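You operate a simulated robot arm through the tools that you are given. There is no shell and no other tool. Be economical: measure what you need, move in short steps, check, and stop when the job is done.

You are at the controls of a simulated robot arm. One attempt, no reset.

TASK
Polish the tarnish off the silver dish and close the tin again.
Fine: use the yellow pad with polish from the tin, and put the pad back.

The check looks at the end state, three seconds after you hand in, the way a careful person would. Anything else that was tipped, shoved, dropped, spilled or broken makes it a failure.

THE ROBOT
A 6-joint arm with a two-finger parallel gripper, fixed in place. Base frame: the origin is at the foot of the arm, x ahead of it, y to its left, z up; the work surface is at about z = 760. Units: mm, rad, N and s.
With the tool pointing down near the work surface it reaches from about 260 to 680 mm from the base axis. Its first joint turns from -1.152 to 1.152 rad. Payload 2.9 kg.
Tool frame: the origin (TCP) lies between the finger pads and is the grasp point; the fingertips stand 30 mm ahead of it; z points along the fingers, y is the line along which they close. The gripper opens to 110 mm. The fingers are 20 mm wide and 10 mm thick; the gripper's body (48 by 112 mm) begins 55 mm behind the TCP.
Orientation is told as [roll, pitch, yaw] about the base's x, y, z axes, in that order, counted from this pose: with the fingers straight down and closing along the base's y, the tool's x points along the base's -x, its y along +y and its z along -z.

THE INTERFACE
- The arm moves only by the tool play_rows. Its argument "commands" is a list that holds one entry, the list of rows, each a list of 7 numbers: the shift along the tool's x, y, z in cm, then the turn, a rotation vector about the tool's x, y, z in rad, then the closure, from 0 (fully open) to 1 (shut). In form: [[[dx, dy, dz, rx, ry, rz, hand], ...]]. A call has 1 to 8 rows; each row shifts and turns the commanded pose from where the row before left it, along the tool's axes as they then stand. Rows are played at 5 a second. More than 50 mm and 0.15 rad between two rows, or a gripper value outside its range, and nothing of the call is played. A pose out of reach is approached as far as the arm can. The call stops where the force on the tool passes 40 N (or 10 N more than at its start, if that is more) or the arm is blocked; 0.2 s more then pass. Each finger travels about 108 mm/s and halts on what it meets, pressing with about 31 N; the grip force reading is that of the motor and also rises with nothing between the fingers. The clock runs only during rows and for 0.2 s after the last one: add rows that do not move to give the fingers time. It gives the time, the measured TCP pose, the force on the tool (base axes), the opening and the grip force at its end, in the units of the frame above (readings bear some noise), and new pictures: "pictures" is both (left out), scene, wrist or none.
- Cameras (640 x 400 px; columns grow to the right, rows downward): "scene" is fixed at [26, 412.5, 1386.1]; the picture's right is [-1.00, -0.06, 0.00], its down [-0.03, 0.57, -0.82] and it looks along [0.05, -0.82, -0.57] (base axes); focal length 334 px, centre (320, 200). "wrist" rides on the gripper at [72, 17, -103] in the tool frame; the picture's right is [-0.23, 0.97, 0.00], its down [-0.76, -0.18, -0.62] and it looks along [-0.61, -0.14, 0.78] (tool axes); focal length 222 px, centre (320, 200). There is no depth. A picture from a camera that has moved, and an enlarged one, comes with that camera's place and axes in the base frame and with its lens.
- inspect(camera, box): a new picture of the part [left, top, right, bottom] of that camera's present view, enlarged. It takes no simulated time.
- job_done(): hands the job in; it is judged then, once.

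Go step by step. Nothing tells you positions but the pictures and the camera data: compare them with the known pose of the tool, close in by small moves and look again before you grip or let go. The budget is 120 turns and 170 pictures, counting those below and the enlarged ones. Unless the task says otherwise, let go and move clear before handing in, and close with one line.

The tools are called after "Call:" as name(argument=value, ...) on one line, values as JSON. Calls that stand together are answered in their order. play_rows: Moves the arm, as the interface text tells. Its arguments: {"type":"object","properties":{"commands":{"type":"array","items":{"type":"array","items":{"type":"array","items":{"type":"number"}}}},"pictures":{"type":"string","enum":["both","scene","wrist","none"]}},"required":["commands"]} The other tools are called the same way: inspect (camera, box) takes an enlarged picture of a part of a camera's view; job_done () hands the job in.

At the start:

```text
time_s: 0.0
tool_pos: [392.8, -103.1, 1013.2]
tcp_rot: [0.0, 0.0, -0.002]
wrist_force: [0.0, -0.4, -0.8]
finger_gap: 110.3
gripper_force: 0.0
```

scene: 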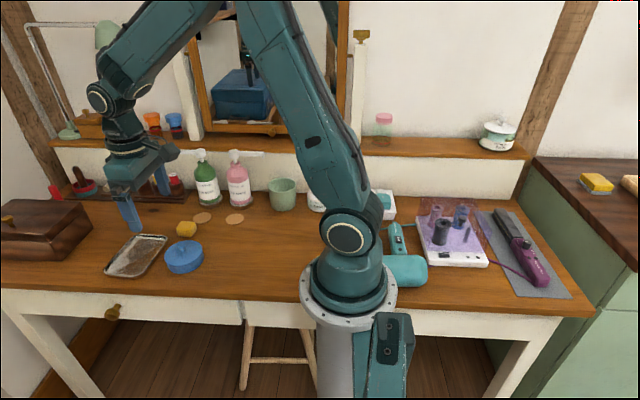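
wrist: 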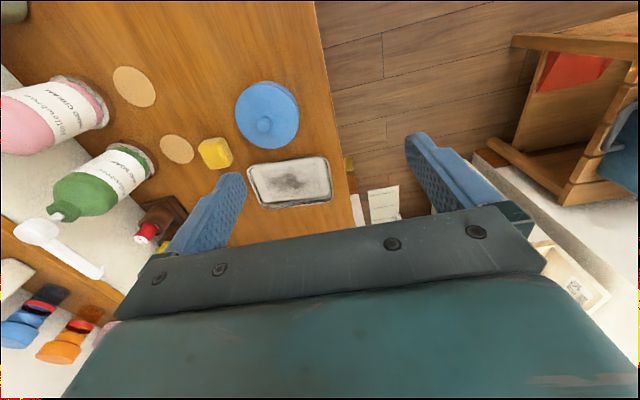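

I see the dish, blue tin and yellow pad on the left part of the table, about x 410–550 and y -180 to -305. I'll enlarge both views before I move.

Call:
inspect(camera="scene", box=[90, 180, 250, 280])

Call:
inspect(camera="wrist", box=[100, 50, 360, 220])

```text
4.00 times, centred on (170, 230) of scene
camera zoom: at [26.0, 412.5, 1386.1], right [-1.0, -0.06, 0.0], down [-0.03, 0.57, -0.82], along [0.05, -0.82, -0.57], focal length 1337 px, centre (920, 80)
```

zoom: 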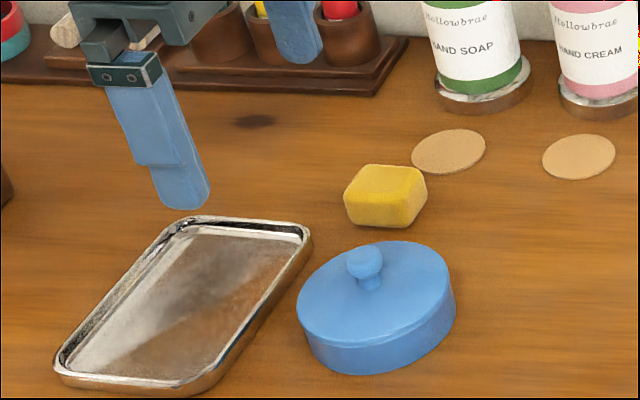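

```text
2.35 times, centred on (230, 135) of wrist
camera zoom: at [318.9, -87.2, 1116.2], right [0.23, 0.97, 0.0], down [0.76, -0.18, 0.62], along [0.61, -0.14, -0.78], focal length 523 px, centre (532, 353)
```

zoom: 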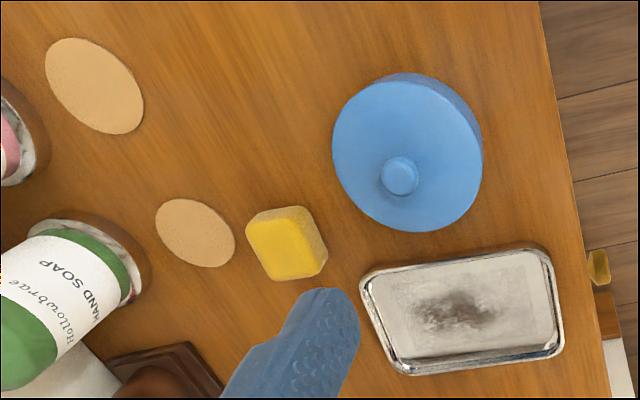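

The lid knob is at about (409,-185,815). I'll move above it for a closer look.

Call:
play_rows(commands=[[[-0.4, -2, 2.5, 0, 0, 0, 0], [-0.4, -2, 2.5, 0, 0, 0, 0], [-0.4, -2, 2.5, 0, 0, 0, 0], [-0.4, -2.2, 2.5, 0, 0, 0, 0], [0, 0, 0, 0, 0, 0, 0]]])

```text
time_s: 1.2
tool_pos: [408.4, -186.9, 915.0]
tcp_rot: [-0.001, 0.0, -0.002]
wrist_force: [-0.5, -0.2, -0.2]
finger_gap: 110.0
gripper_force: 0.0
camera wrist: at [335.2, -169.8, 1018.1], right [0.23, 0.97, 0.0], down [0.76, -0.18, 0.62], along [0.61, -0.14, -0.78], focal length 222 px, centre (320, 200)
```

scene: 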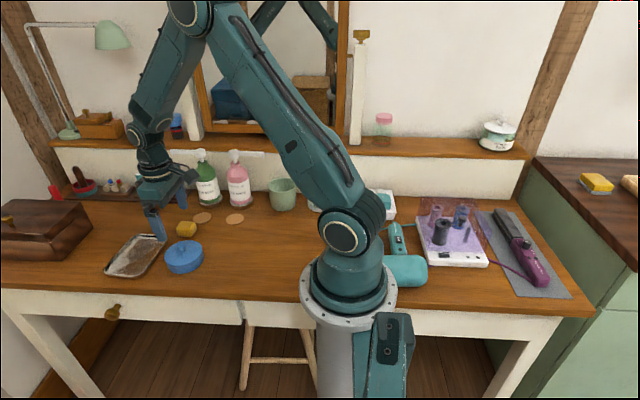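
wrist: 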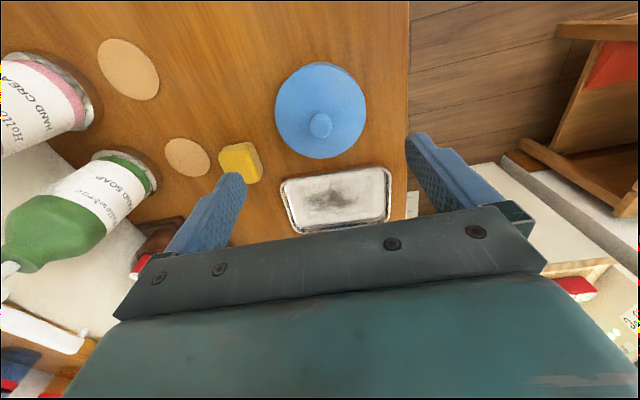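

Call:
inspect(camera="wrist", box=[200, 50, 420, 240])

Call:
inspect(camera="scene", box=[0, 180, 120, 280])

```text
2.11 times, centred on (310, 145) of wrist
camera zoom: at [335.2, -169.8, 1018.1], right [0.23, 0.97, 0.0], down [0.76, -0.18, 0.62], along [0.61, -0.14, -0.78], focal length 468 px, centre (341, 316)
```

zoom: 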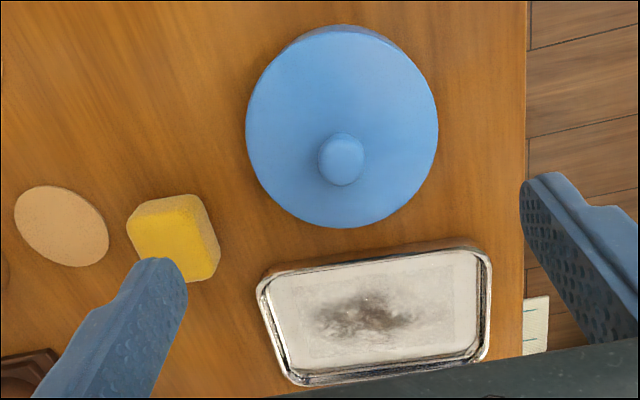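

```text
4.00 times, centred on (60, 230) of scene
camera zoom: at [26.1, 412.5, 1386.1], right [-1.0, -0.06, 0.0], down [-0.03, 0.57, -0.82], along [0.05, -0.82, -0.57], focal length 1337 px, centre (1360, 80)
```

zoom: 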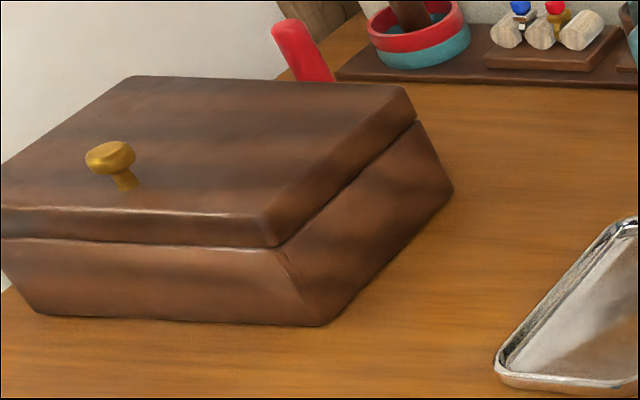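

Two wrist views agree that the knob is at (408,-186). I'll narrow the fingers and descend around it.

Call:
play_rows(commands=[[[0, 0.05, 2.5, 0, 0, 0, 0.55], [0, 0, 2.0, 0, 0, 0, 0.55], [0, 0, 2.0, 0, 0, 0, 0.55], [0, 0, 1.5, 0, 0, 0, 0.55], [0, 0, 0, 0, 0, 0, 0.55]]])

Call:
inspect(camera="scene", box=[120, 180, 240, 280])

```text
time_s: 2.4
tool_pos: [407.3, -186.1, 831.4]
tcp_rot: [0.0, 0.0, 0.001]
wrist_force: [-0.7, 0.9, -0.2]
finger_gap: 49.6
gripper_force: 0.0
camera wrist: at [334.2, -168.9, 935.7], right [0.23, 0.97, 0.0], down [0.76, -0.18, 0.62], along [0.61, -0.14, -0.78], focal length 222 px, centre (320, 200)
```

scene: 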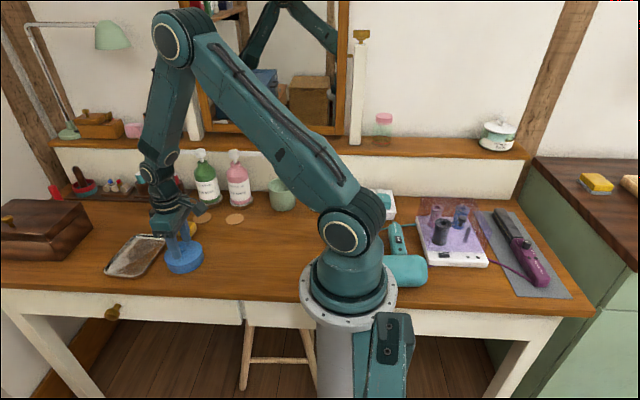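
wrist: 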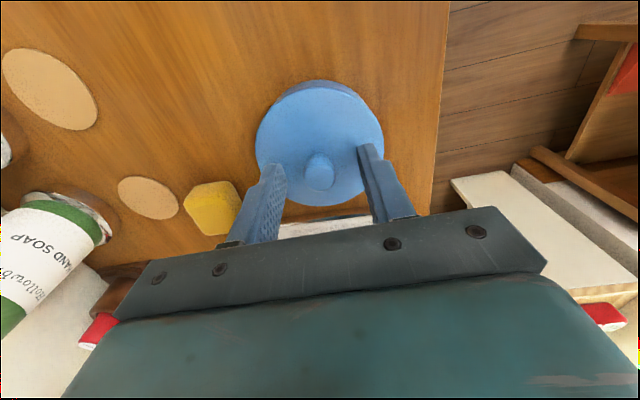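

```text
4.00 times, centred on (180, 230) of scene
camera zoom: at [26.0, 412.5, 1386.1], right [-1.0, -0.06, 0.0], down [-0.03, 0.57, -0.82], along [0.05, -0.82, -0.57], focal length 1337 px, centre (880, 80)
```

zoom: 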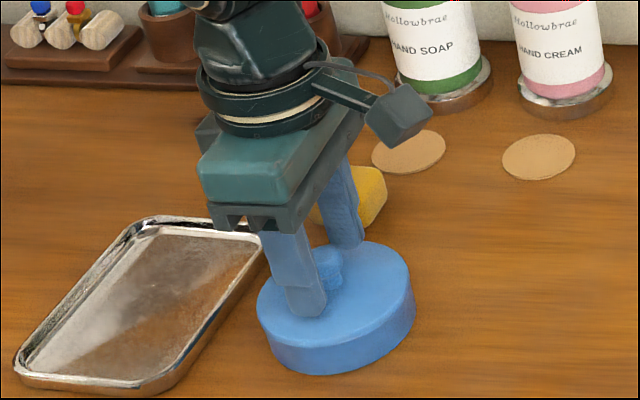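

The fingers straddle the knob. I'll lower 5 mm, close, and check.

Call:
play_rows(commands=[[[0, 0, 0.5, 0, 0, 0, 0.55], [0, 0, 0, 0, 0, 0, 0.9], [0, 0, 0, 0, 0, 0, 0.9], [0, 0, 0, 0, 0, 0, 0.9]]], pictures="none")

Call:
inspect(camera="scene", box=[120, 180, 240, 280])

```text
time_s: 3.4
tool_pos: [408.2, -186.0, 826.8]
tcp_rot: [0.0, 0.0, 0.0]
wrist_force: [0.3, 0.5, 1.4]
finger_gap: 19.2
gripper_force: 31.3
```

```text
4.00 times, centred on (180, 230) of scene
camera zoom: at [26.0, 412.5, 1386.1], right [-1.0, -0.06, 0.0], down [-0.03, 0.57, -0.82], along [0.05, -0.82, -0.57], focal length 1337 px, centre (880, 80)
```

zoom: 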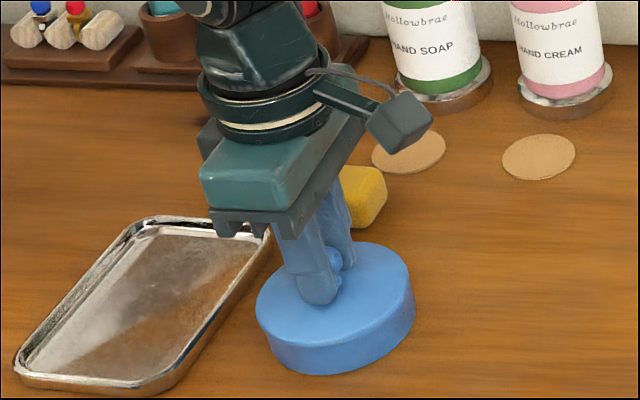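

Knob gripped (gap 19 mm). I'll lift slowly.

Call:
play_rows(commands=[[[0, 0, -0.5, 0, 0, 0, 0.9], [0, 0, -0.5, 0, 0, 0, 0.9], [0, 0, -1, 0, 0, 0, 0.9], [0, 0, -1, 0, 0, 0, 0.9], [0, 0, 0, 0, 0, 0, 0.9]]])

Call:
inspect(camera="scene", box=[120, 180, 240, 280])

```text
time_s: 4.6
tool_pos: [407.8, -185.7, 857.6]
tcp_rot: [-0.001, 0.002, 0.0]
wrist_force: [-0.4, 0.0, 0.1]
finger_gap: 19.3
gripper_force: 30.8
camera wrist: at [334.2, -168.8, 961.5], right [0.23, 0.97, 0.0], down [0.76, -0.18, 0.62], along [0.61, -0.14, -0.78], focal length 222 px, centre (320, 200)
```

scene: 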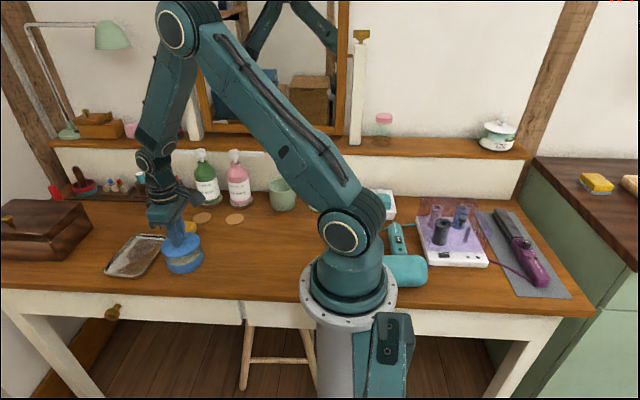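
wrist: 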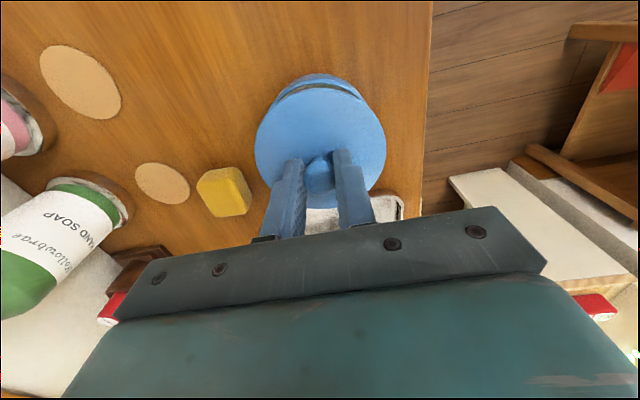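

```text
4.00 times, centred on (180, 230) of scene
camera zoom: at [26.0, 412.5, 1386.1], right [-1.0, -0.06, 0.0], down [-0.03, 0.57, -0.82], along [0.05, -0.82, -0.57], focal length 1337 px, centre (880, 80)
```

zoom: 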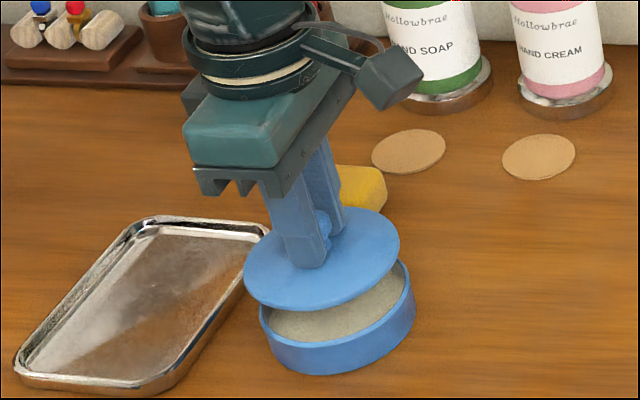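

The lid comes free and the tin is full of polish. I'll set the lid down on the clear table at about (300,-205).

Call:
play_rows(commands=[[[2.7, -0.5, 0, 0, 0, 0, 0.9], [2.7, -0.5, 0, 0, 0, 0, 0.9], [2.7, -0.5, 0, 0, 0, 0, 0.9], [2.7, -0.5, 0, 0, 0, 0, 0.9], [0, 0, 2, 0, 0, 0, 0.9], [0, 0, 2, 0, 0, 0, 0.9], [0, 0, 0, 0, 0, 0, 0.9]]])

Call:
inspect(camera="scene", box=[140, 180, 280, 280])

```text
time_s: 6.2
tool_pos: [300.1, -205.7, 816.4]
tcp_rot: [0.001, 0.002, -0.001]
wrist_force: [-0.1, -0.5, 0.5]
finger_gap: 19.2
gripper_force: 31.3
camera wrist: at [226.8, -188.5, 920.1], right [0.23, 0.97, 0.0], down [0.76, -0.18, 0.62], along [0.61, -0.14, -0.78], focal length 222 px, centre (320, 200)
```

scene: 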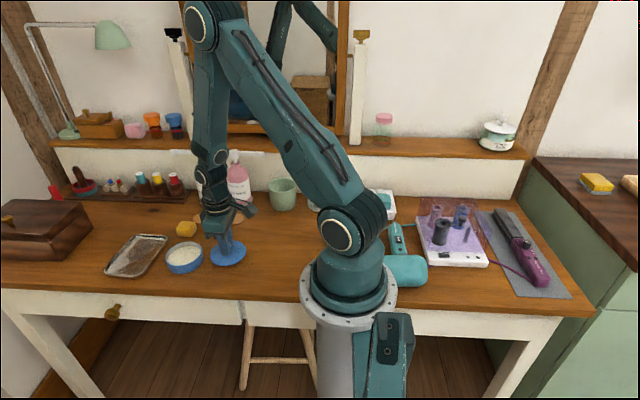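
wrist: 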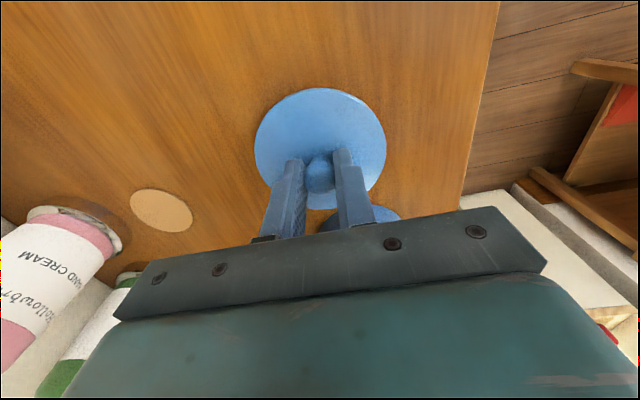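

```text
4.00 times, centred on (210, 230) of scene
camera zoom: at [26.1, 412.5, 1386.1], right [-1.0, -0.06, 0.0], down [-0.03, 0.57, -0.82], along [0.05, -0.82, -0.57], focal length 1337 px, centre (760, 80)
```

zoom: 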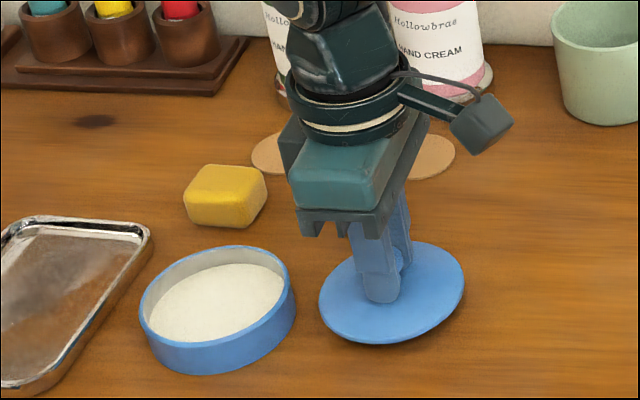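

The lid hangs a little above the table. I'll lower it gently until I feel contact.

Call:
play_rows(commands=[[[0, 0, 0.5, 0, 0, 0, 0.9], [0, 0, 0.4, 0, 0, 0, 0.9], [0, 0, 0, 0, 0, 0, 0.9]]], pictures="none")

Call:
inspect(camera="scene", box=[190, 220, 270, 280])

```text
time_s: 7.0
tool_pos: [300.7, -205.3, 807.5]
tcp_rot: [0.001, 0.001, 0.002]
wrist_force: [0.1, 0.2, 0.0]
finger_gap: 19.2
gripper_force: 31.0
```

```text
6.67 times, centred on (230, 250) of scene
camera zoom: at [26.0, 412.5, 1386.1], right [-1.0, -0.06, 0.0], down [-0.03, 0.57, -0.82], along [0.05, -0.82, -0.57], focal length 2228 px, centre (920, -133)
```

zoom: 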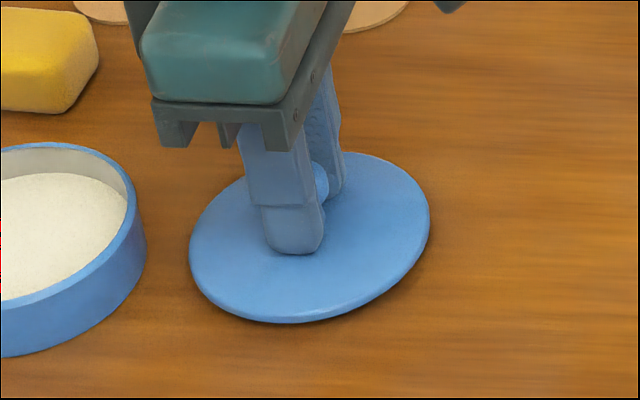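

Call:
play_rows(commands=[[[0, 0, 0.2, 0, 0, 0, 0.9], [0, 0, 0.2, 0, 0, 0, 0.9], [0, 0, 0.2, 0, 0, 0, 0.9], [0, 0, 0, 0, 0, 0, 0.9]]], pictures="none")

Call:
inspect(camera="scene", box=[190, 220, 270, 280])

```text
time_s: 7.8
tool_pos: [301.2, -206.4, 804.8]
tcp_rot: [0.0, -0.004, -0.001]
wrist_force: [-2.0, 1.0, 11.7]
finger_gap: 18.9
gripper_force: 30.6
stopped in row 3: the force on the tool passed its limit (the readings are from after the stop); the commanded pose is now the measured one
```

```text
6.67 times, centred on (230, 250) of scene
camera zoom: at [25.9, 412.6, 1386.1], right [-1.0, -0.06, 0.0], down [-0.03, 0.57, -0.82], along [0.05, -0.82, -0.57], focal length 2228 px, centre (920, -133)
```

zoom: 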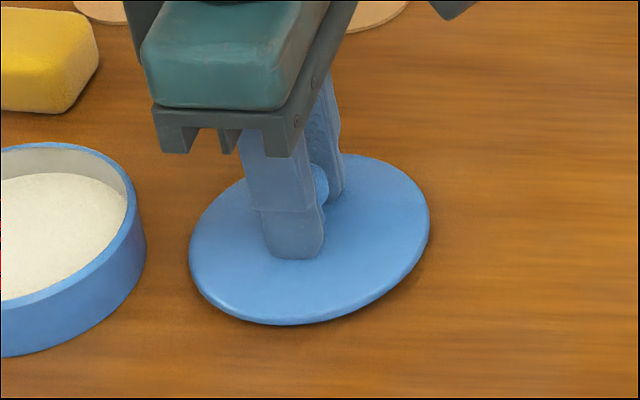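

The lid is on the table. I'll release it, rise, and go to look over the pad.

Call:
play_rows(commands=[[[0, 0, 0, 0, 0, 0, 0.7], [0, 0, 0, 0, 0, 0, 0.7], [0, 0, -2, 0, 0, 0, 0.7], [0, 0, -4, 0, 0, 0, 0.5], [0, 0, -4, 0, 0, 0, 0.3], [0, 0, 0, 0, 0, 0, 0.3]]], pictures="none")

Call:
play_rows(commands=[[[-3.6, -2.2, 0, 0, 0, 0, 0.3], [-3.6, -2.2, 0, 0, 0, 0, 0.3], [-3.6, -2.2, 0, 0, 0, 0, 0.3], [-3.6, -2.2, 0, 0, 0, 0, 0.3], [0, 0, 0, 0, 0, 0, 0.3]]])

Call:
inspect(camera="wrist", box=[220, 50, 420, 240])

Call:
inspect(camera="scene", box=[90, 200, 250, 280])

```text
time_s: 9.2
tool_pos: [300.3, -204.7, 905.1]
tcp_rot: [-0.001, -0.002, 0.0]
wrist_force: [0.0, -0.5, 0.1]
finger_gap: 76.9
gripper_force: 0.0
```

```text
time_s: 10.4
tool_pos: [446.2, -292.7, 905.8]
tcp_rot: [0.0, -0.001, 0.001]
wrist_force: [0.4, 0.6, 0.4]
finger_gap: 76.9
gripper_force: 0.1
camera wrist: at [372.1, -276.0, 1008.9], right [0.23, 0.97, 0.0], down [0.76, -0.18, 0.62], along [0.61, -0.14, -0.78], focal length 222 px, centre (320, 200)
```

scene: 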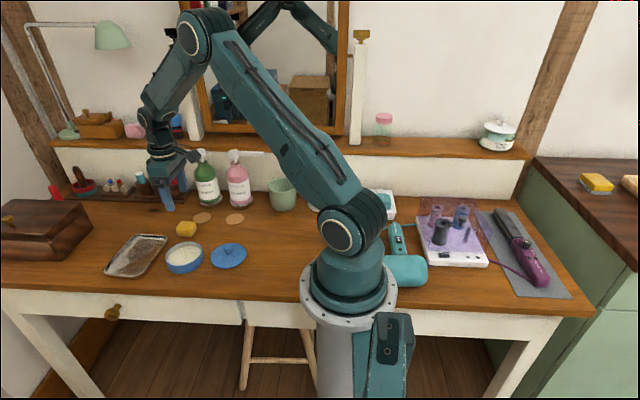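
wrist: 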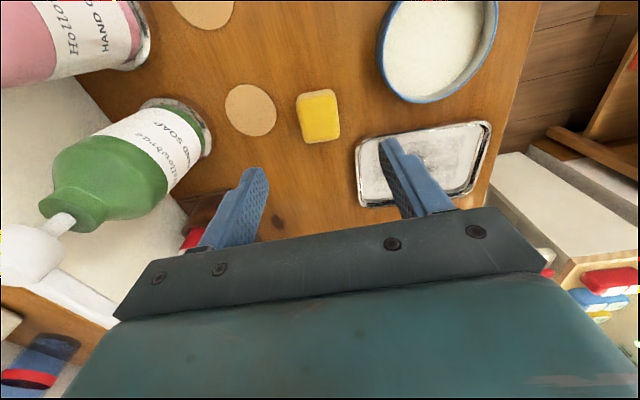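

```text
2.11 times, centred on (320, 145) of wrist
camera zoom: at [372.1, -276.0, 1008.9], right [0.23, 0.97, 0.0], down [0.76, -0.18, 0.62], along [0.61, -0.14, -0.78], focal length 468 px, centre (320, 316)
```

zoom: 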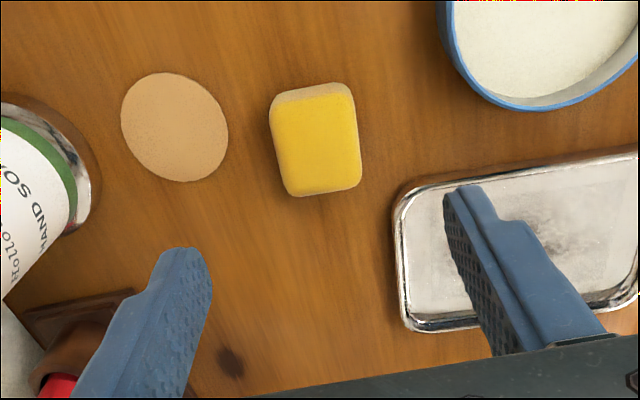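

```text
4.00 times, centred on (170, 240) of scene
camera zoom: at [26.1, 412.5, 1386.1], right [-1.0, -0.06, 0.0], down [-0.03, 0.57, -0.82], along [0.05, -0.82, -0.57], focal length 1337 px, centre (920, 40)
```

zoom: 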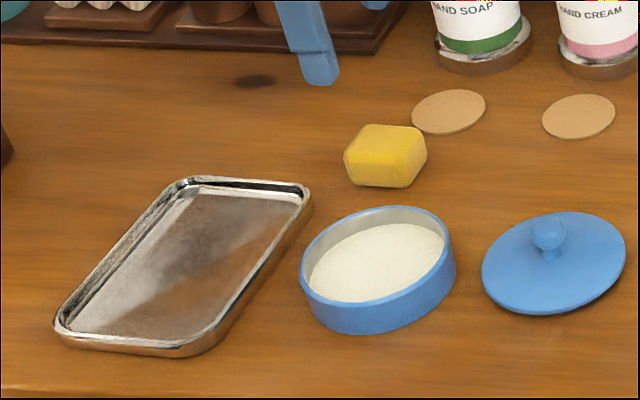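

The pad is about 36×44 mm at (448,-294), yawed about -0.09, and some 23 mm tall. I'll align with it and descend partway.

Call:
play_rows(commands=[[[-0.2, -0.15, 2, 0, 0, 0.09, 0.42], [0, 0, 2.5, 0, 0, 0, 0.42], [0, 0, 2.5, 0, 0, 0, 0.42], [0, 0, 0, 0, 0, 0, 0.42]]], pictures="wrist")

Call:
inspect(camera="wrist", box=[220, 80, 420, 240])

Call:
inspect(camera="scene", box=[120, 190, 240, 265])

```text
time_s: 11.4
tool_pos: [447.2, -294.4, 835.5]
tcp_rot: [-0.001, -0.002, -0.091]
wrist_force: [0.1, 1.8, -0.1]
finger_gap: 63.9
gripper_force: 0.2
camera wrist: at [374.4, -271.7, 939.2], right [0.31, 0.95, 0.0], down [0.74, -0.25, 0.62], along [0.59, -0.2, -0.78], focal length 222 px, centre (320, 200)
```

wrist: 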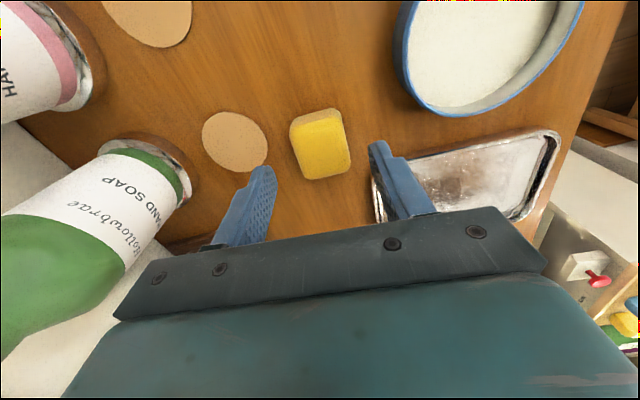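

```text
2.50 times, centred on (320, 160) of wrist
camera zoom: at [374.4, -271.7, 939.2], right [0.31, 0.95, 0.0], down [0.74, -0.25, 0.62], along [0.59, -0.2, -0.78], focal length 555 px, centre (320, 300)
```

zoom: 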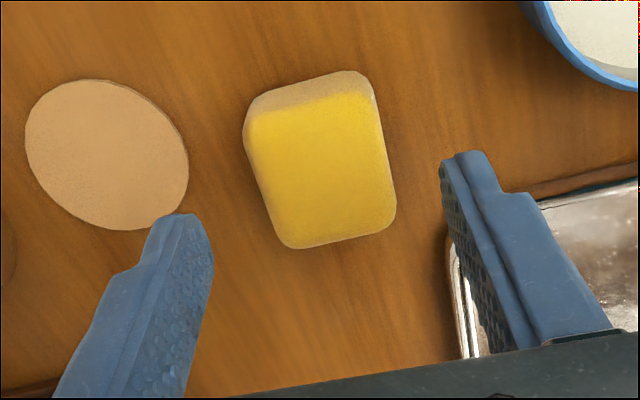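

```text
5.33 times, centred on (180, 228) of scene
camera zoom: at [26.0, 412.5, 1386.1], right [-1.0, -0.06, 0.0], down [-0.03, 0.57, -0.82], along [0.05, -0.82, -0.57], focal length 1782 px, centre (1067, 53)
```

zoom: 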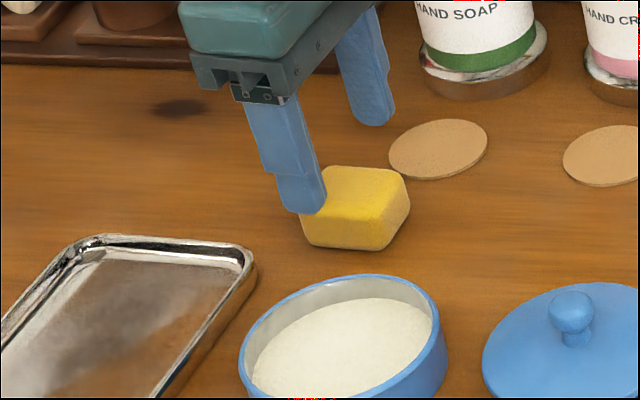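

The alignment agrees: pad centre (447,-294). I'll descend to grip its upper half.

Call:
play_rows(commands=[[[0, 0, 1.5, 0, 0, 0, 0.42], [0, 0, 1.0, 0, 0, 0, 0.42], [0, 0, 0.7, 0, 0, 0, 0.42], [0, 0, 0, 0, 0, 0, 0.42]]], pictures="none")

Call:
inspect(camera="scene", box=[150, 200, 230, 260])

Call:
inspect(camera="wrist", box=[220, 80, 420, 240])

```text
time_s: 12.4
tool_pos: [447.9, -293.7, 803.6]
tcp_rot: [0.0, -0.001, -0.087]
wrist_force: [0.6, 0.5, 0.6]
finger_gap: 63.8
gripper_force: 0.0
```

```text
6.67 times, centred on (190, 230) of scene
camera zoom: at [26.0, 412.5, 1386.1], right [-1.0, -0.06, 0.0], down [-0.03, 0.57, -0.82], along [0.05, -0.82, -0.57], focal length 2228 px, centre (1187, 0)
```

zoom: 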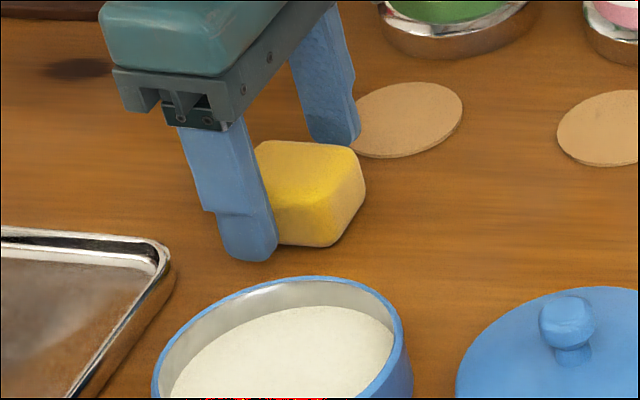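

```text
2.50 times, centred on (320, 160) of wrist
camera zoom: at [375.2, -272.0, 907.0], right [0.31, 0.95, 0.0], down [0.74, -0.25, 0.62], along [0.59, -0.2, -0.78], focal length 555 px, centre (320, 300)
```

zoom: 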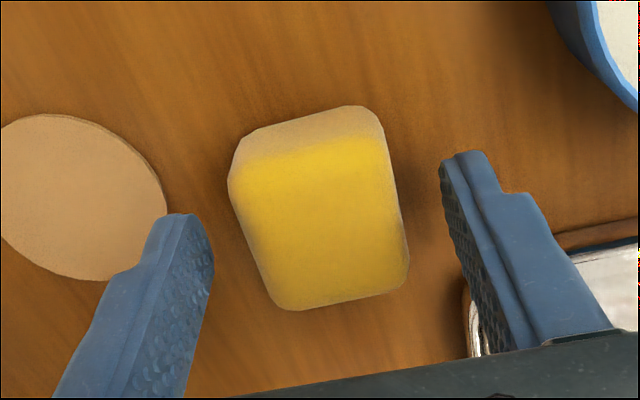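

Call:
play_rows(commands=[[[0.2, 0, 0, 0, 0, 0, 0.42], [0, 0, 0, 0, 0, 0, 0.75], [0, 0, 0, 0, 0, 0, 0.85], [0, 0, 0, 0, 0, 0, 0.85], [0, 0, 0, 0, 0, 0, 0.85]]], pictures="none")

Call:
inspect(camera="scene", box=[150, 200, 230, 260])

```text
time_s: 13.6
tool_pos: [444.9, -295.2, 802.3]
tcp_rot: [0.0, -0.002, -0.091]
wrist_force: [-0.5, 0.7, -0.7]
finger_gap: 38.8
gripper_force: 30.4
```

```text
6.67 times, centred on (190, 230) of scene
camera zoom: at [26.0, 412.5, 1386.1], right [-1.0, -0.06, 0.0], down [-0.03, 0.57, -0.82], along [0.05, -0.82, -0.57], focal length 2228 px, centre (1187, 0)
```

zoom: 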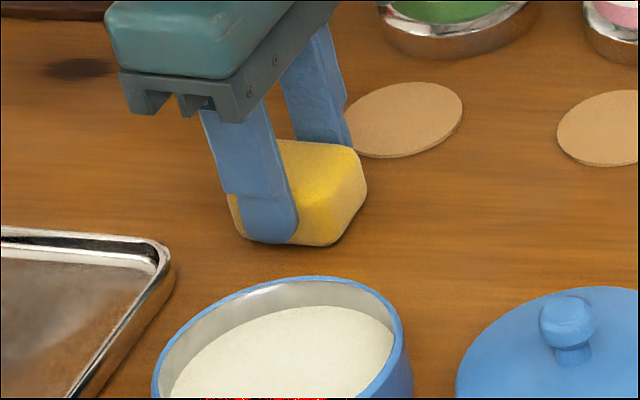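

The pad is gripped at 38.8 mm. I note its home grip pose: (445,-295,802.3), yaw -0.09. I'll lift it and carry it above the tin.

Call:
play_rows(commands=[[[0, 0, -1, 0, 0, 0, 0.85], [0, 0, -2, 0, 0, 0, 0.85], [0, 0, -2, 0, 0, 0, 0.85], [1.6, 3.5, 0, 0, 0, 0, 0.85], [1.6, 3.5, 0, 0, 0, 0, 0.85], [1.5, 3.5, 0, 0, 0, 0, 0.85], [0, 0, 0, 0, 0, 0, 0.85]]])

Call:
inspect(camera="scene", box=[130, 200, 250, 280])

Call:
inspect(camera="wrist", box=[200, 50, 440, 240])

```text
time_s: 15.2
tool_pos: [405.2, -185.1, 853.3]
tcp_rot: [0.001, -0.001, -0.09]
wrist_force: [-0.8, -0.2, -0.4]
finger_gap: 38.5
gripper_force: 31.5
camera wrist: at [334.3, -162.3, 956.1], right [0.31, 0.95, 0.0], down [0.74, -0.25, 0.62], along [0.59, -0.2, -0.78], focal length 222 px, centre (320, 200)
```

scene: 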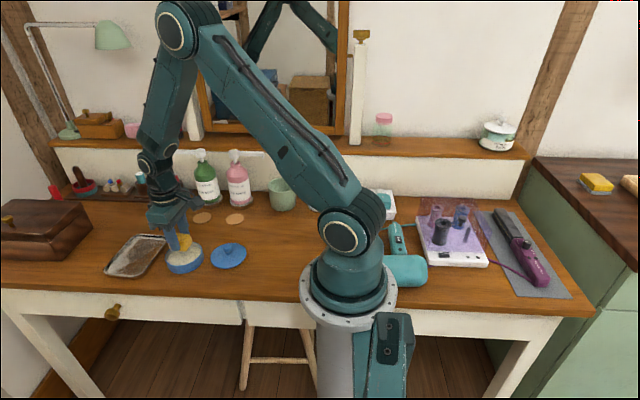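
wrist: 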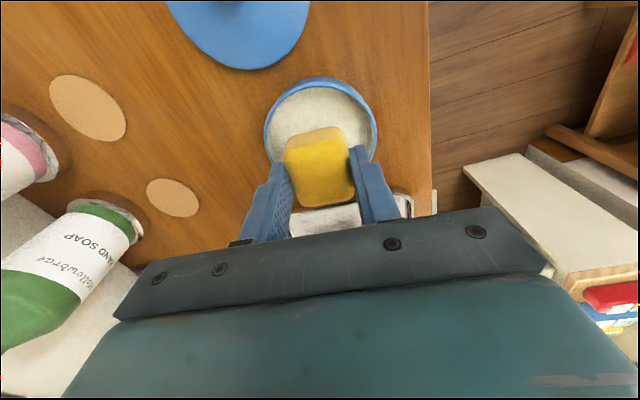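

```text
5.00 times, centred on (190, 240) of scene
camera zoom: at [26.0, 412.5, 1386.1], right [-1.0, -0.06, 0.0], down [-0.03, 0.57, -0.82], along [0.05, -0.82, -0.57], focal length 1671 px, centre (970, 0)
```

zoom: 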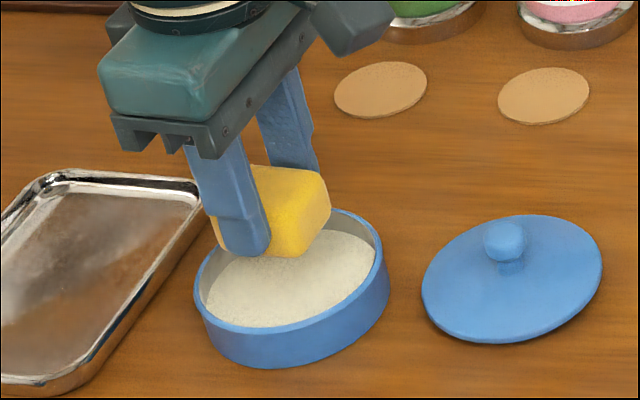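

```text
2.11 times, centred on (320, 145) of wrist
camera zoom: at [334.3, -162.3, 956.1], right [0.31, 0.95, 0.0], down [0.74, -0.25, 0.62], along [0.59, -0.2, -0.78], focal length 468 px, centre (320, 316)
```

zoom: 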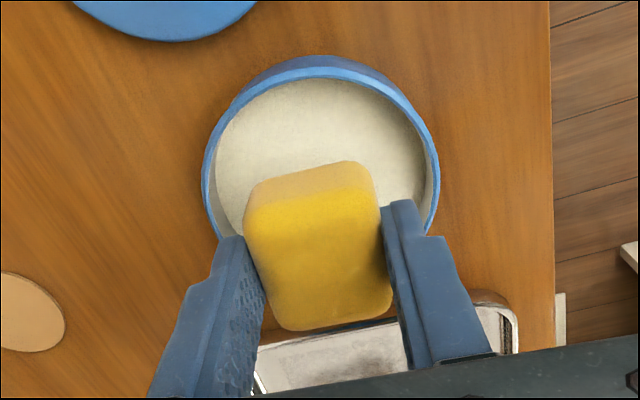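

The pad hangs centred above the tin. I'll lower it into the polish, slowly at the end.

Call:
play_rows(commands=[[[-0.3, -0.1, 1.0, 0, 0, 0, 0.85], [0, 0, 1.0, 0, 0, 0, 0.85], [0, 0, 1.0, 0, 0, 0, 0.85], [0, 0, 0, 0, 0, 0, 0.85]]], pictures="none")

Call:
inspect(camera="scene", box=[130, 200, 250, 280])

```text
time_s: 16.2
tool_pos: [409.3, -188.8, 823.0]
tcp_rot: [0.001, 0.0, -0.092]
wrist_force: [0.0, 0.1, 0.2]
finger_gap: 38.4
gripper_force: 31.5
```

```text
5.00 times, centred on (190, 240) of scene
camera zoom: at [26.0, 412.5, 1386.1], right [-1.0, -0.06, 0.0], down [-0.03, 0.57, -0.82], along [0.05, -0.82, -0.57], focal length 1671 px, centre (970, 0)
```

zoom: 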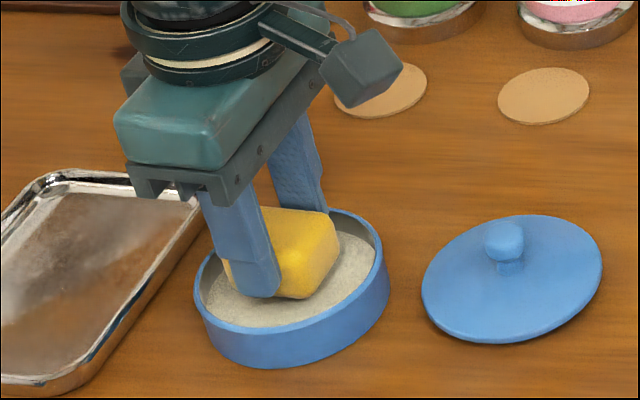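

Call:
play_rows(commands=[[[0, 0.15, 0.2, 0, 0, 0, 0.85], [0, 0, 0.2, 0, 0, 0, 0.85], [0, 0, 0.15, 0, 0, 0, 0.85], [0, 0, 0.15, 0, 0, 0, 0.85], [0, 0, 0.1, 0, 0, 0, 0.85], [0, 0, 0.1, 0, 0, 0, 0.85]]], pictures="none")

Call:
inspect(camera="scene", box=[130, 200, 250, 280])

```text
time_s: 17.6
tool_pos: [411.2, -185.8, 814.0]
tcp_rot: [-0.001, -0.005, -0.091]
wrist_force: [-7.2, 2.9, 36.0]
finger_gap: 38.7
gripper_force: 31.5
```

```text
5.00 times, centred on (190, 240) of scene
camera zoom: at [25.4, 412.8, 1386.1], right [-1.0, -0.06, 0.0], down [-0.03, 0.57, -0.82], along [0.05, -0.82, -0.57], focal length 1671 px, centre (970, 0)
```

zoom: 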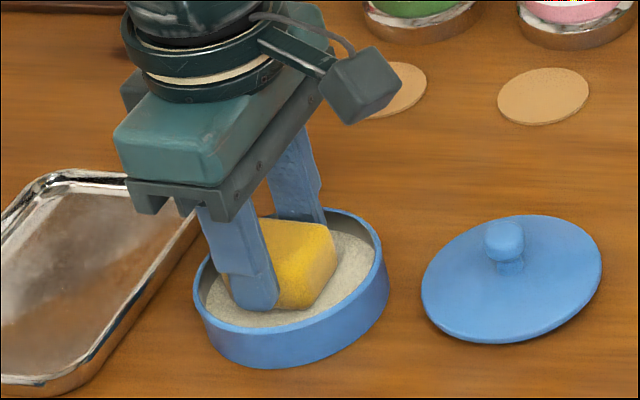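

36 N contact with the polish. I'll raise the pad and go above the dish centre.

Call:
play_rows(commands=[[[0, 0, -0.5, 0, 0, 0, 0.85], [0, 0, -1.5, 0, 0, 0, 0.85], [0, 0, -2, 0, 0, 0, 0.85], [-4.0, 0.3, 0, 0, 0, 0, 0.85], [-4.0, 0.3, 0, 0, 0, 0, 0.85], [-4.2, 0.2, 0, 0, 0, 0, 0.85], [0, 0, 0, 0, 0, 0, 0.85]]])

Call:
inspect(camera="scene", box=[90, 190, 210, 290])

Call:
inspect(camera="wrist", box=[200, 50, 440, 240])

```text
time_s: 19.2
tool_pos: [534.1, -188.1, 852.2]
tcp_rot: [0.0, -0.002, -0.091]
wrist_force: [-0.5, -0.2, 0.5]
finger_gap: 38.0
gripper_force: 30.9
camera wrist: at [461.0, -166.1, 956.1], right [0.31, 0.95, 0.0], down [0.74, -0.25, 0.62], along [0.59, -0.2, -0.78], focal length 222 px, centre (320, 200)
```

scene: 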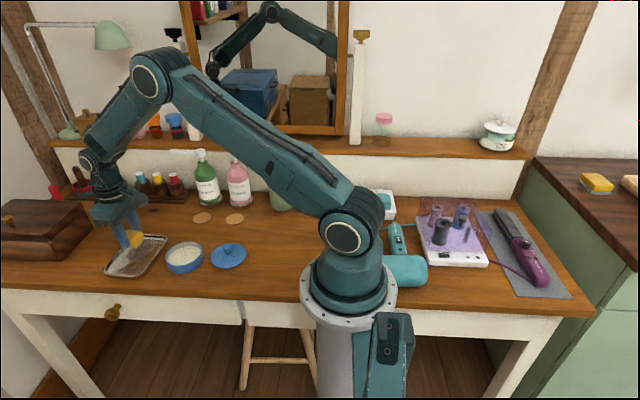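
wrist: 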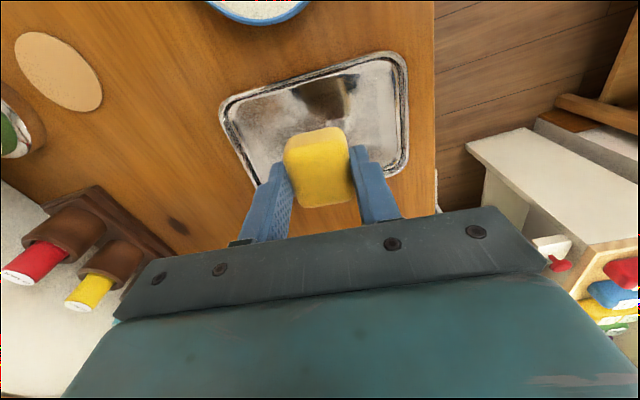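

```text
4.00 times, centred on (150, 240) of scene
camera zoom: at [26.1, 412.5, 1386.1], right [-1.0, -0.06, 0.0], down [-0.03, 0.57, -0.82], along [0.05, -0.82, -0.57], focal length 1337 px, centre (1000, 40)
```

zoom: 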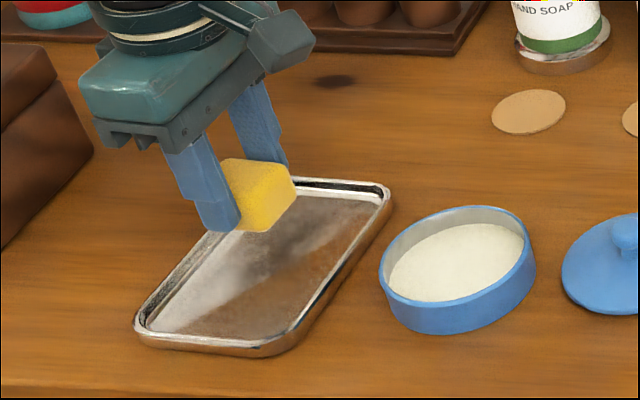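

```text
2.11 times, centred on (320, 145) of wrist
camera zoom: at [461.0, -166.1, 956.1], right [0.31, 0.95, 0.0], down [0.74, -0.25, 0.62], along [0.59, -0.2, -0.78], focal length 468 px, centre (320, 316)
```

zoom: 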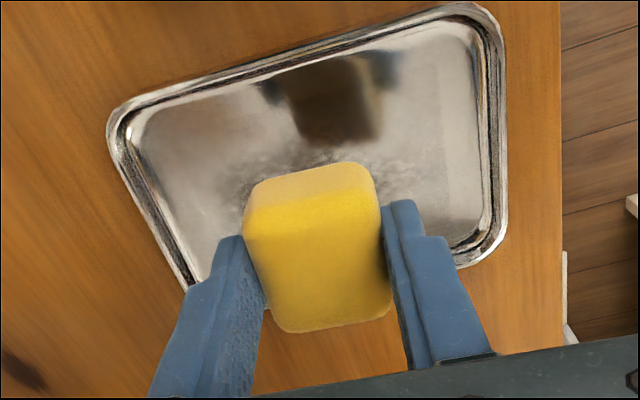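

The dish floor spans roughly x 500–578, y -252 to -130, and the dish is nearly aligned with the tool. I'll lower the pad over the centre to just above the floor.

Call:
play_rows(commands=[[[-0.5, -0.25, 1.5, 0, 0, 0, 0.85], [0, 0, 1.5, 0, 0, 0, 0.85], [0, 0, 1.0, 0, 0, 0, 0.85], [0, 0, 0, 0, 0, 0, 0.85]]], pictures="none")

Call:
inspect(camera="scene", box=[90, 200, 190, 280])

```text
time_s: 20.2
tool_pos: [537.8, -191.9, 812.6]
tcp_rot: [0.0, -0.001, -0.089]
wrist_force: [-0.2, 0.7, -0.3]
finger_gap: 38.6
gripper_force: 30.5
```

```text
5.00 times, centred on (140, 240) of scene
camera zoom: at [26.1, 412.5, 1386.1], right [-1.0, -0.06, 0.0], down [-0.03, 0.57, -0.82], along [0.05, -0.82, -0.57], focal length 1671 px, centre (1220, 0)
```

zoom: 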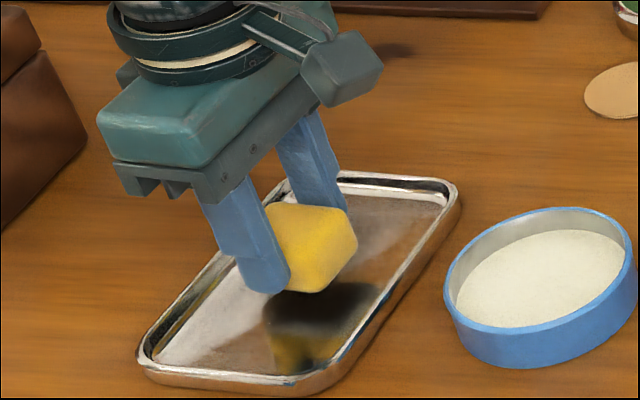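

Call:
play_rows(commands=[[[0, 0, 0.2, 0, 0, 0, 0.85], [0, 0, 0.15, 0, 0, 0, 0.85], [0, 0, 0.1, 0, 0, 0, 0.85], [0, 0, 0.1, 0, 0, 0, 0.85], [0, 0, 0.05, 0, 0, 0, 0.85]]], pictures="none")

```text
time_s: 21.4
tool_pos: [538.0, -190.5, 806.7]
tcp_rot: [0.0, -0.002, -0.09]
wrist_force: [-0.7, 0.3, 0.7]
finger_gap: 38.6
gripper_force: 30.9
```

Call:
play_rows(commands=[[[0, 0, 0.05, 0, 0, 0, 0.85], [0, 0, 0.05, 0, 0, 0, 0.85], [0, 0, 0.05, 0, 0, 0, 0.85]]], pictures="none")

```text
time_s: 22.2
tool_pos: [536.0, -191.5, 806.3]
tcp_rot: [0.0, -0.002, -0.087]
wrist_force: [-0.4, 0.3, -0.6]
finger_gap: 38.4
gripper_force: 30.7
```

Call:
play_rows(commands=[[[0, 0, 0.05, 0, 0, 0, 0.85], [0, 0, 0.05, 0, 0, 0, 0.85], [0, 0, 0.05, 0, 0, 0, 0.85]]], pictures="none")

Call:
inspect(camera="scene", box=[90, 200, 190, 280])

```text
time_s: 23.0
tool_pos: [537.6, -191.7, 805.3]
tcp_rot: [0.0, -0.004, -0.089]
wrist_force: [-3.6, 1.7, 15.7]
finger_gap: 38.6
gripper_force: 30.6
```

```text
5.00 times, centred on (140, 240) of scene
camera zoom: at [25.7, 412.6, 1386.1], right [-1.0, -0.06, 0.0], down [-0.03, 0.57, -0.82], along [0.05, -0.82, -0.57], focal length 1671 px, centre (1220, 0)
```

zoom: 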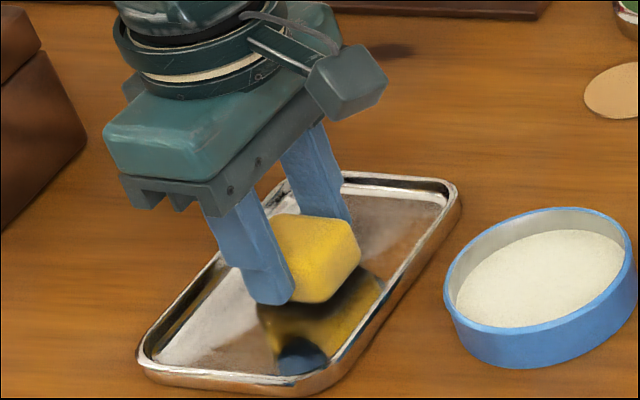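

Contact with 16 N. I'll try a short rub and check that the dish stays put.

Call:
play_rows(commands=[[[0, 0.8, 0, 0, 0, 0, 0.85], [0, 0.8, 0, 0, 0, 0, 0.85], [0, -0.8, 0, 0, 0, 0, 0.85], [0, -0.8, 0, 0, 0, 0, 0.85], [0, 0, 0, 0, 0, 0, 0.85]]], pictures="none")

Call:
inspect(camera="scene", box=[90, 200, 190, 280])

Call:
inspect(camera="wrist", box=[200, 50, 440, 240])

```text
time_s: 24.2
tool_pos: [537.2, -189.7, 804.4]
tcp_rot: [0.001, -0.005, -0.087]
wrist_force: [2.5, 10.3, 22.6]
finger_gap: 38.5
gripper_force: 31.3
```

```text
5.00 times, centred on (140, 240) of scene
camera zoom: at [25.7, 412.9, 1386.0], right [-1.0, -0.06, 0.0], down [-0.03, 0.57, -0.82], along [0.05, -0.82, -0.57], focal length 1671 px, centre (1220, 0)
```

zoom: 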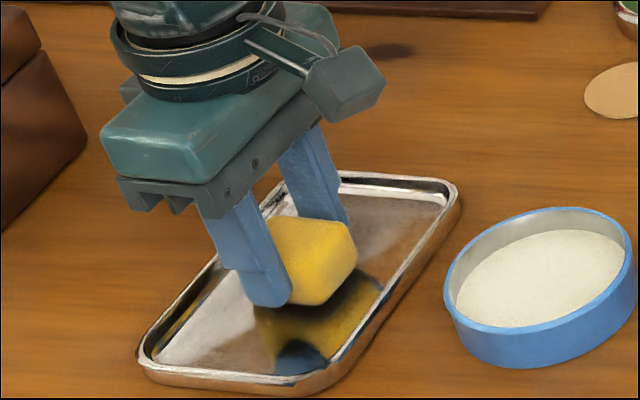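

```text
2.11 times, centred on (320, 145) of wrist
camera zoom: at [465.6, -167.3, 909.1], right [0.31, 0.95, 0.0], down [0.74, -0.24, 0.63], along [0.6, -0.19, -0.78], focal length 468 px, centre (320, 316)
```

zoom: 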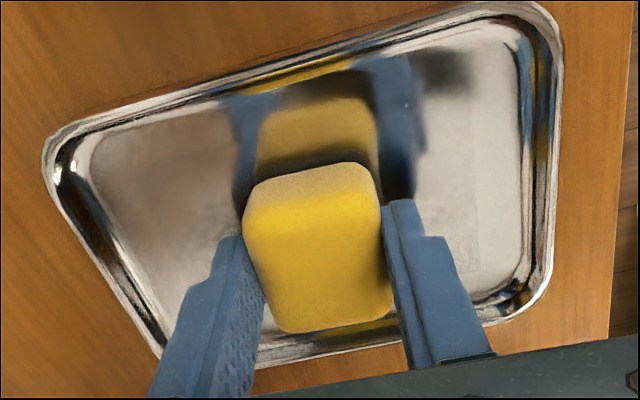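

The dish stays put and the force is fine. I'll do wider strokes along the dish.

Call:
play_rows(commands=[[[0, 1.1, -0.03, 0, 0, 0, 0.85], [0, 1.1, 0, 0, 0, 0, 0.85], [0, 1.0, 0, 0, 0, 0, 0.85], [0, -1.3, 0, 0, 0, 0, 0.85], [0, -1.3, 0, 0, 0, 0, 0.85], [0, -1.3, 0, 0, 0, 0, 0.85], [0, -1.3, 0, 0, 0, 0, 0.85], [0, -1.2, 0, 0, 0, 0, 0.85]]], pictures="wrist")

Call:
inspect(camera="scene", box=[90, 200, 190, 280])

```text
time_s: 26.0
tool_pos: [536.1, -223.0, 804.5]
tcp_rot: [-0.001, -0.005, -0.089]
wrist_force: [0.5, 8.9, 22.9]
finger_gap: 38.3
gripper_force: 31.6
camera wrist: at [463.3, -199.7, 908.9], right [0.31, 0.95, 0.0], down [0.74, -0.24, 0.63], along [0.59, -0.2, -0.78], focal length 222 px, centre (320, 200)
```

wrist: 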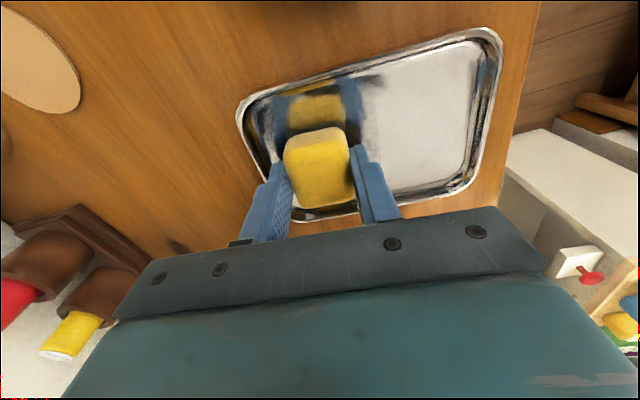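

```text
5.00 times, centred on (140, 240) of scene
camera zoom: at [25.7, 412.9, 1386.0], right [-1.0, -0.06, 0.0], down [-0.03, 0.57, -0.82], along [0.05, -0.82, -0.57], focal length 1671 px, centre (1220, 0)
```

zoom: 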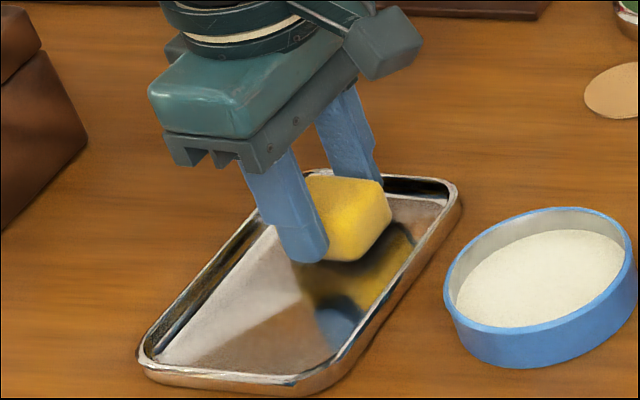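

The strokes clean visibly. Next pass is nearer the far (+x) side.

Call:
play_rows(commands=[[[-0.6, -0.2, 0, 0, 0, 0, 0.85], [-0.6, 0, 0, 0, 0, 0, 0.85], [0.02, 1.2, 0, 0, 0, 0, 0.85], [0.05, 1.4, 0, 0, 0, 0, 0.85], [0.05, 1.4, 0, 0, 0, 0, 0.85], [0.05, 1.4, 0, 0, 0, 0, 0.85], [0.05, 1.4, 0, 0, 0, 0, 0.85]]], pictures="wrist")

Call:
inspect(camera="scene", box=[90, 200, 190, 280])

```text
time_s: 27.6
tool_pos: [551.4, -158.5, 804.0]
tcp_rot: [-0.001, -0.004, -0.091]
wrist_force: [-0.1, -7.5, 19.8]
finger_gap: 38.5
gripper_force: 31.0
camera wrist: at [478.8, -135.1, 908.7], right [0.31, 0.95, 0.0], down [0.74, -0.25, 0.63], along [0.59, -0.2, -0.78], focal length 222 px, centre (320, 200)
```

wrist: 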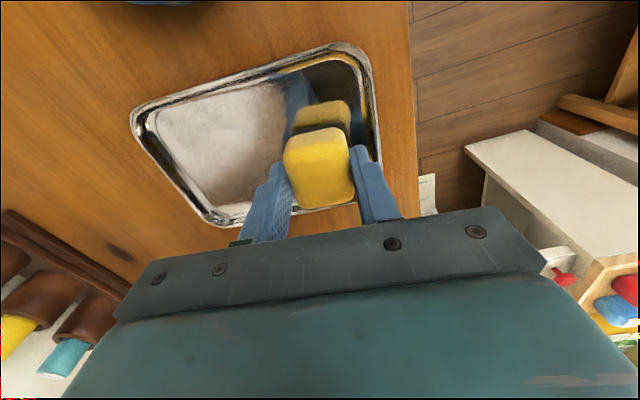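

```text
5.00 times, centred on (140, 240) of scene
camera zoom: at [25.7, 412.4, 1386.2], right [-1.0, -0.06, 0.0], down [-0.03, 0.57, -0.82], along [0.05, -0.82, -0.57], focal length 1671 px, centre (1220, 0)
```

zoom: 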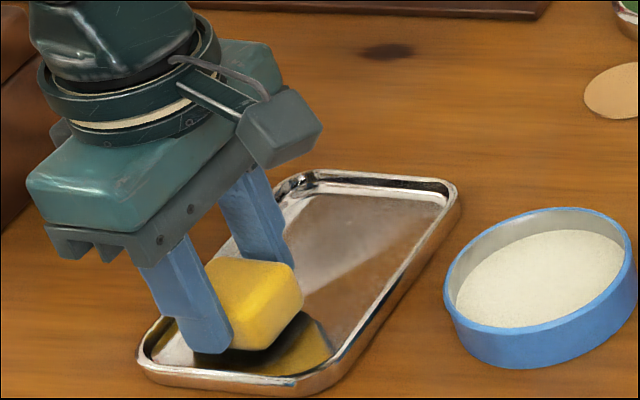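

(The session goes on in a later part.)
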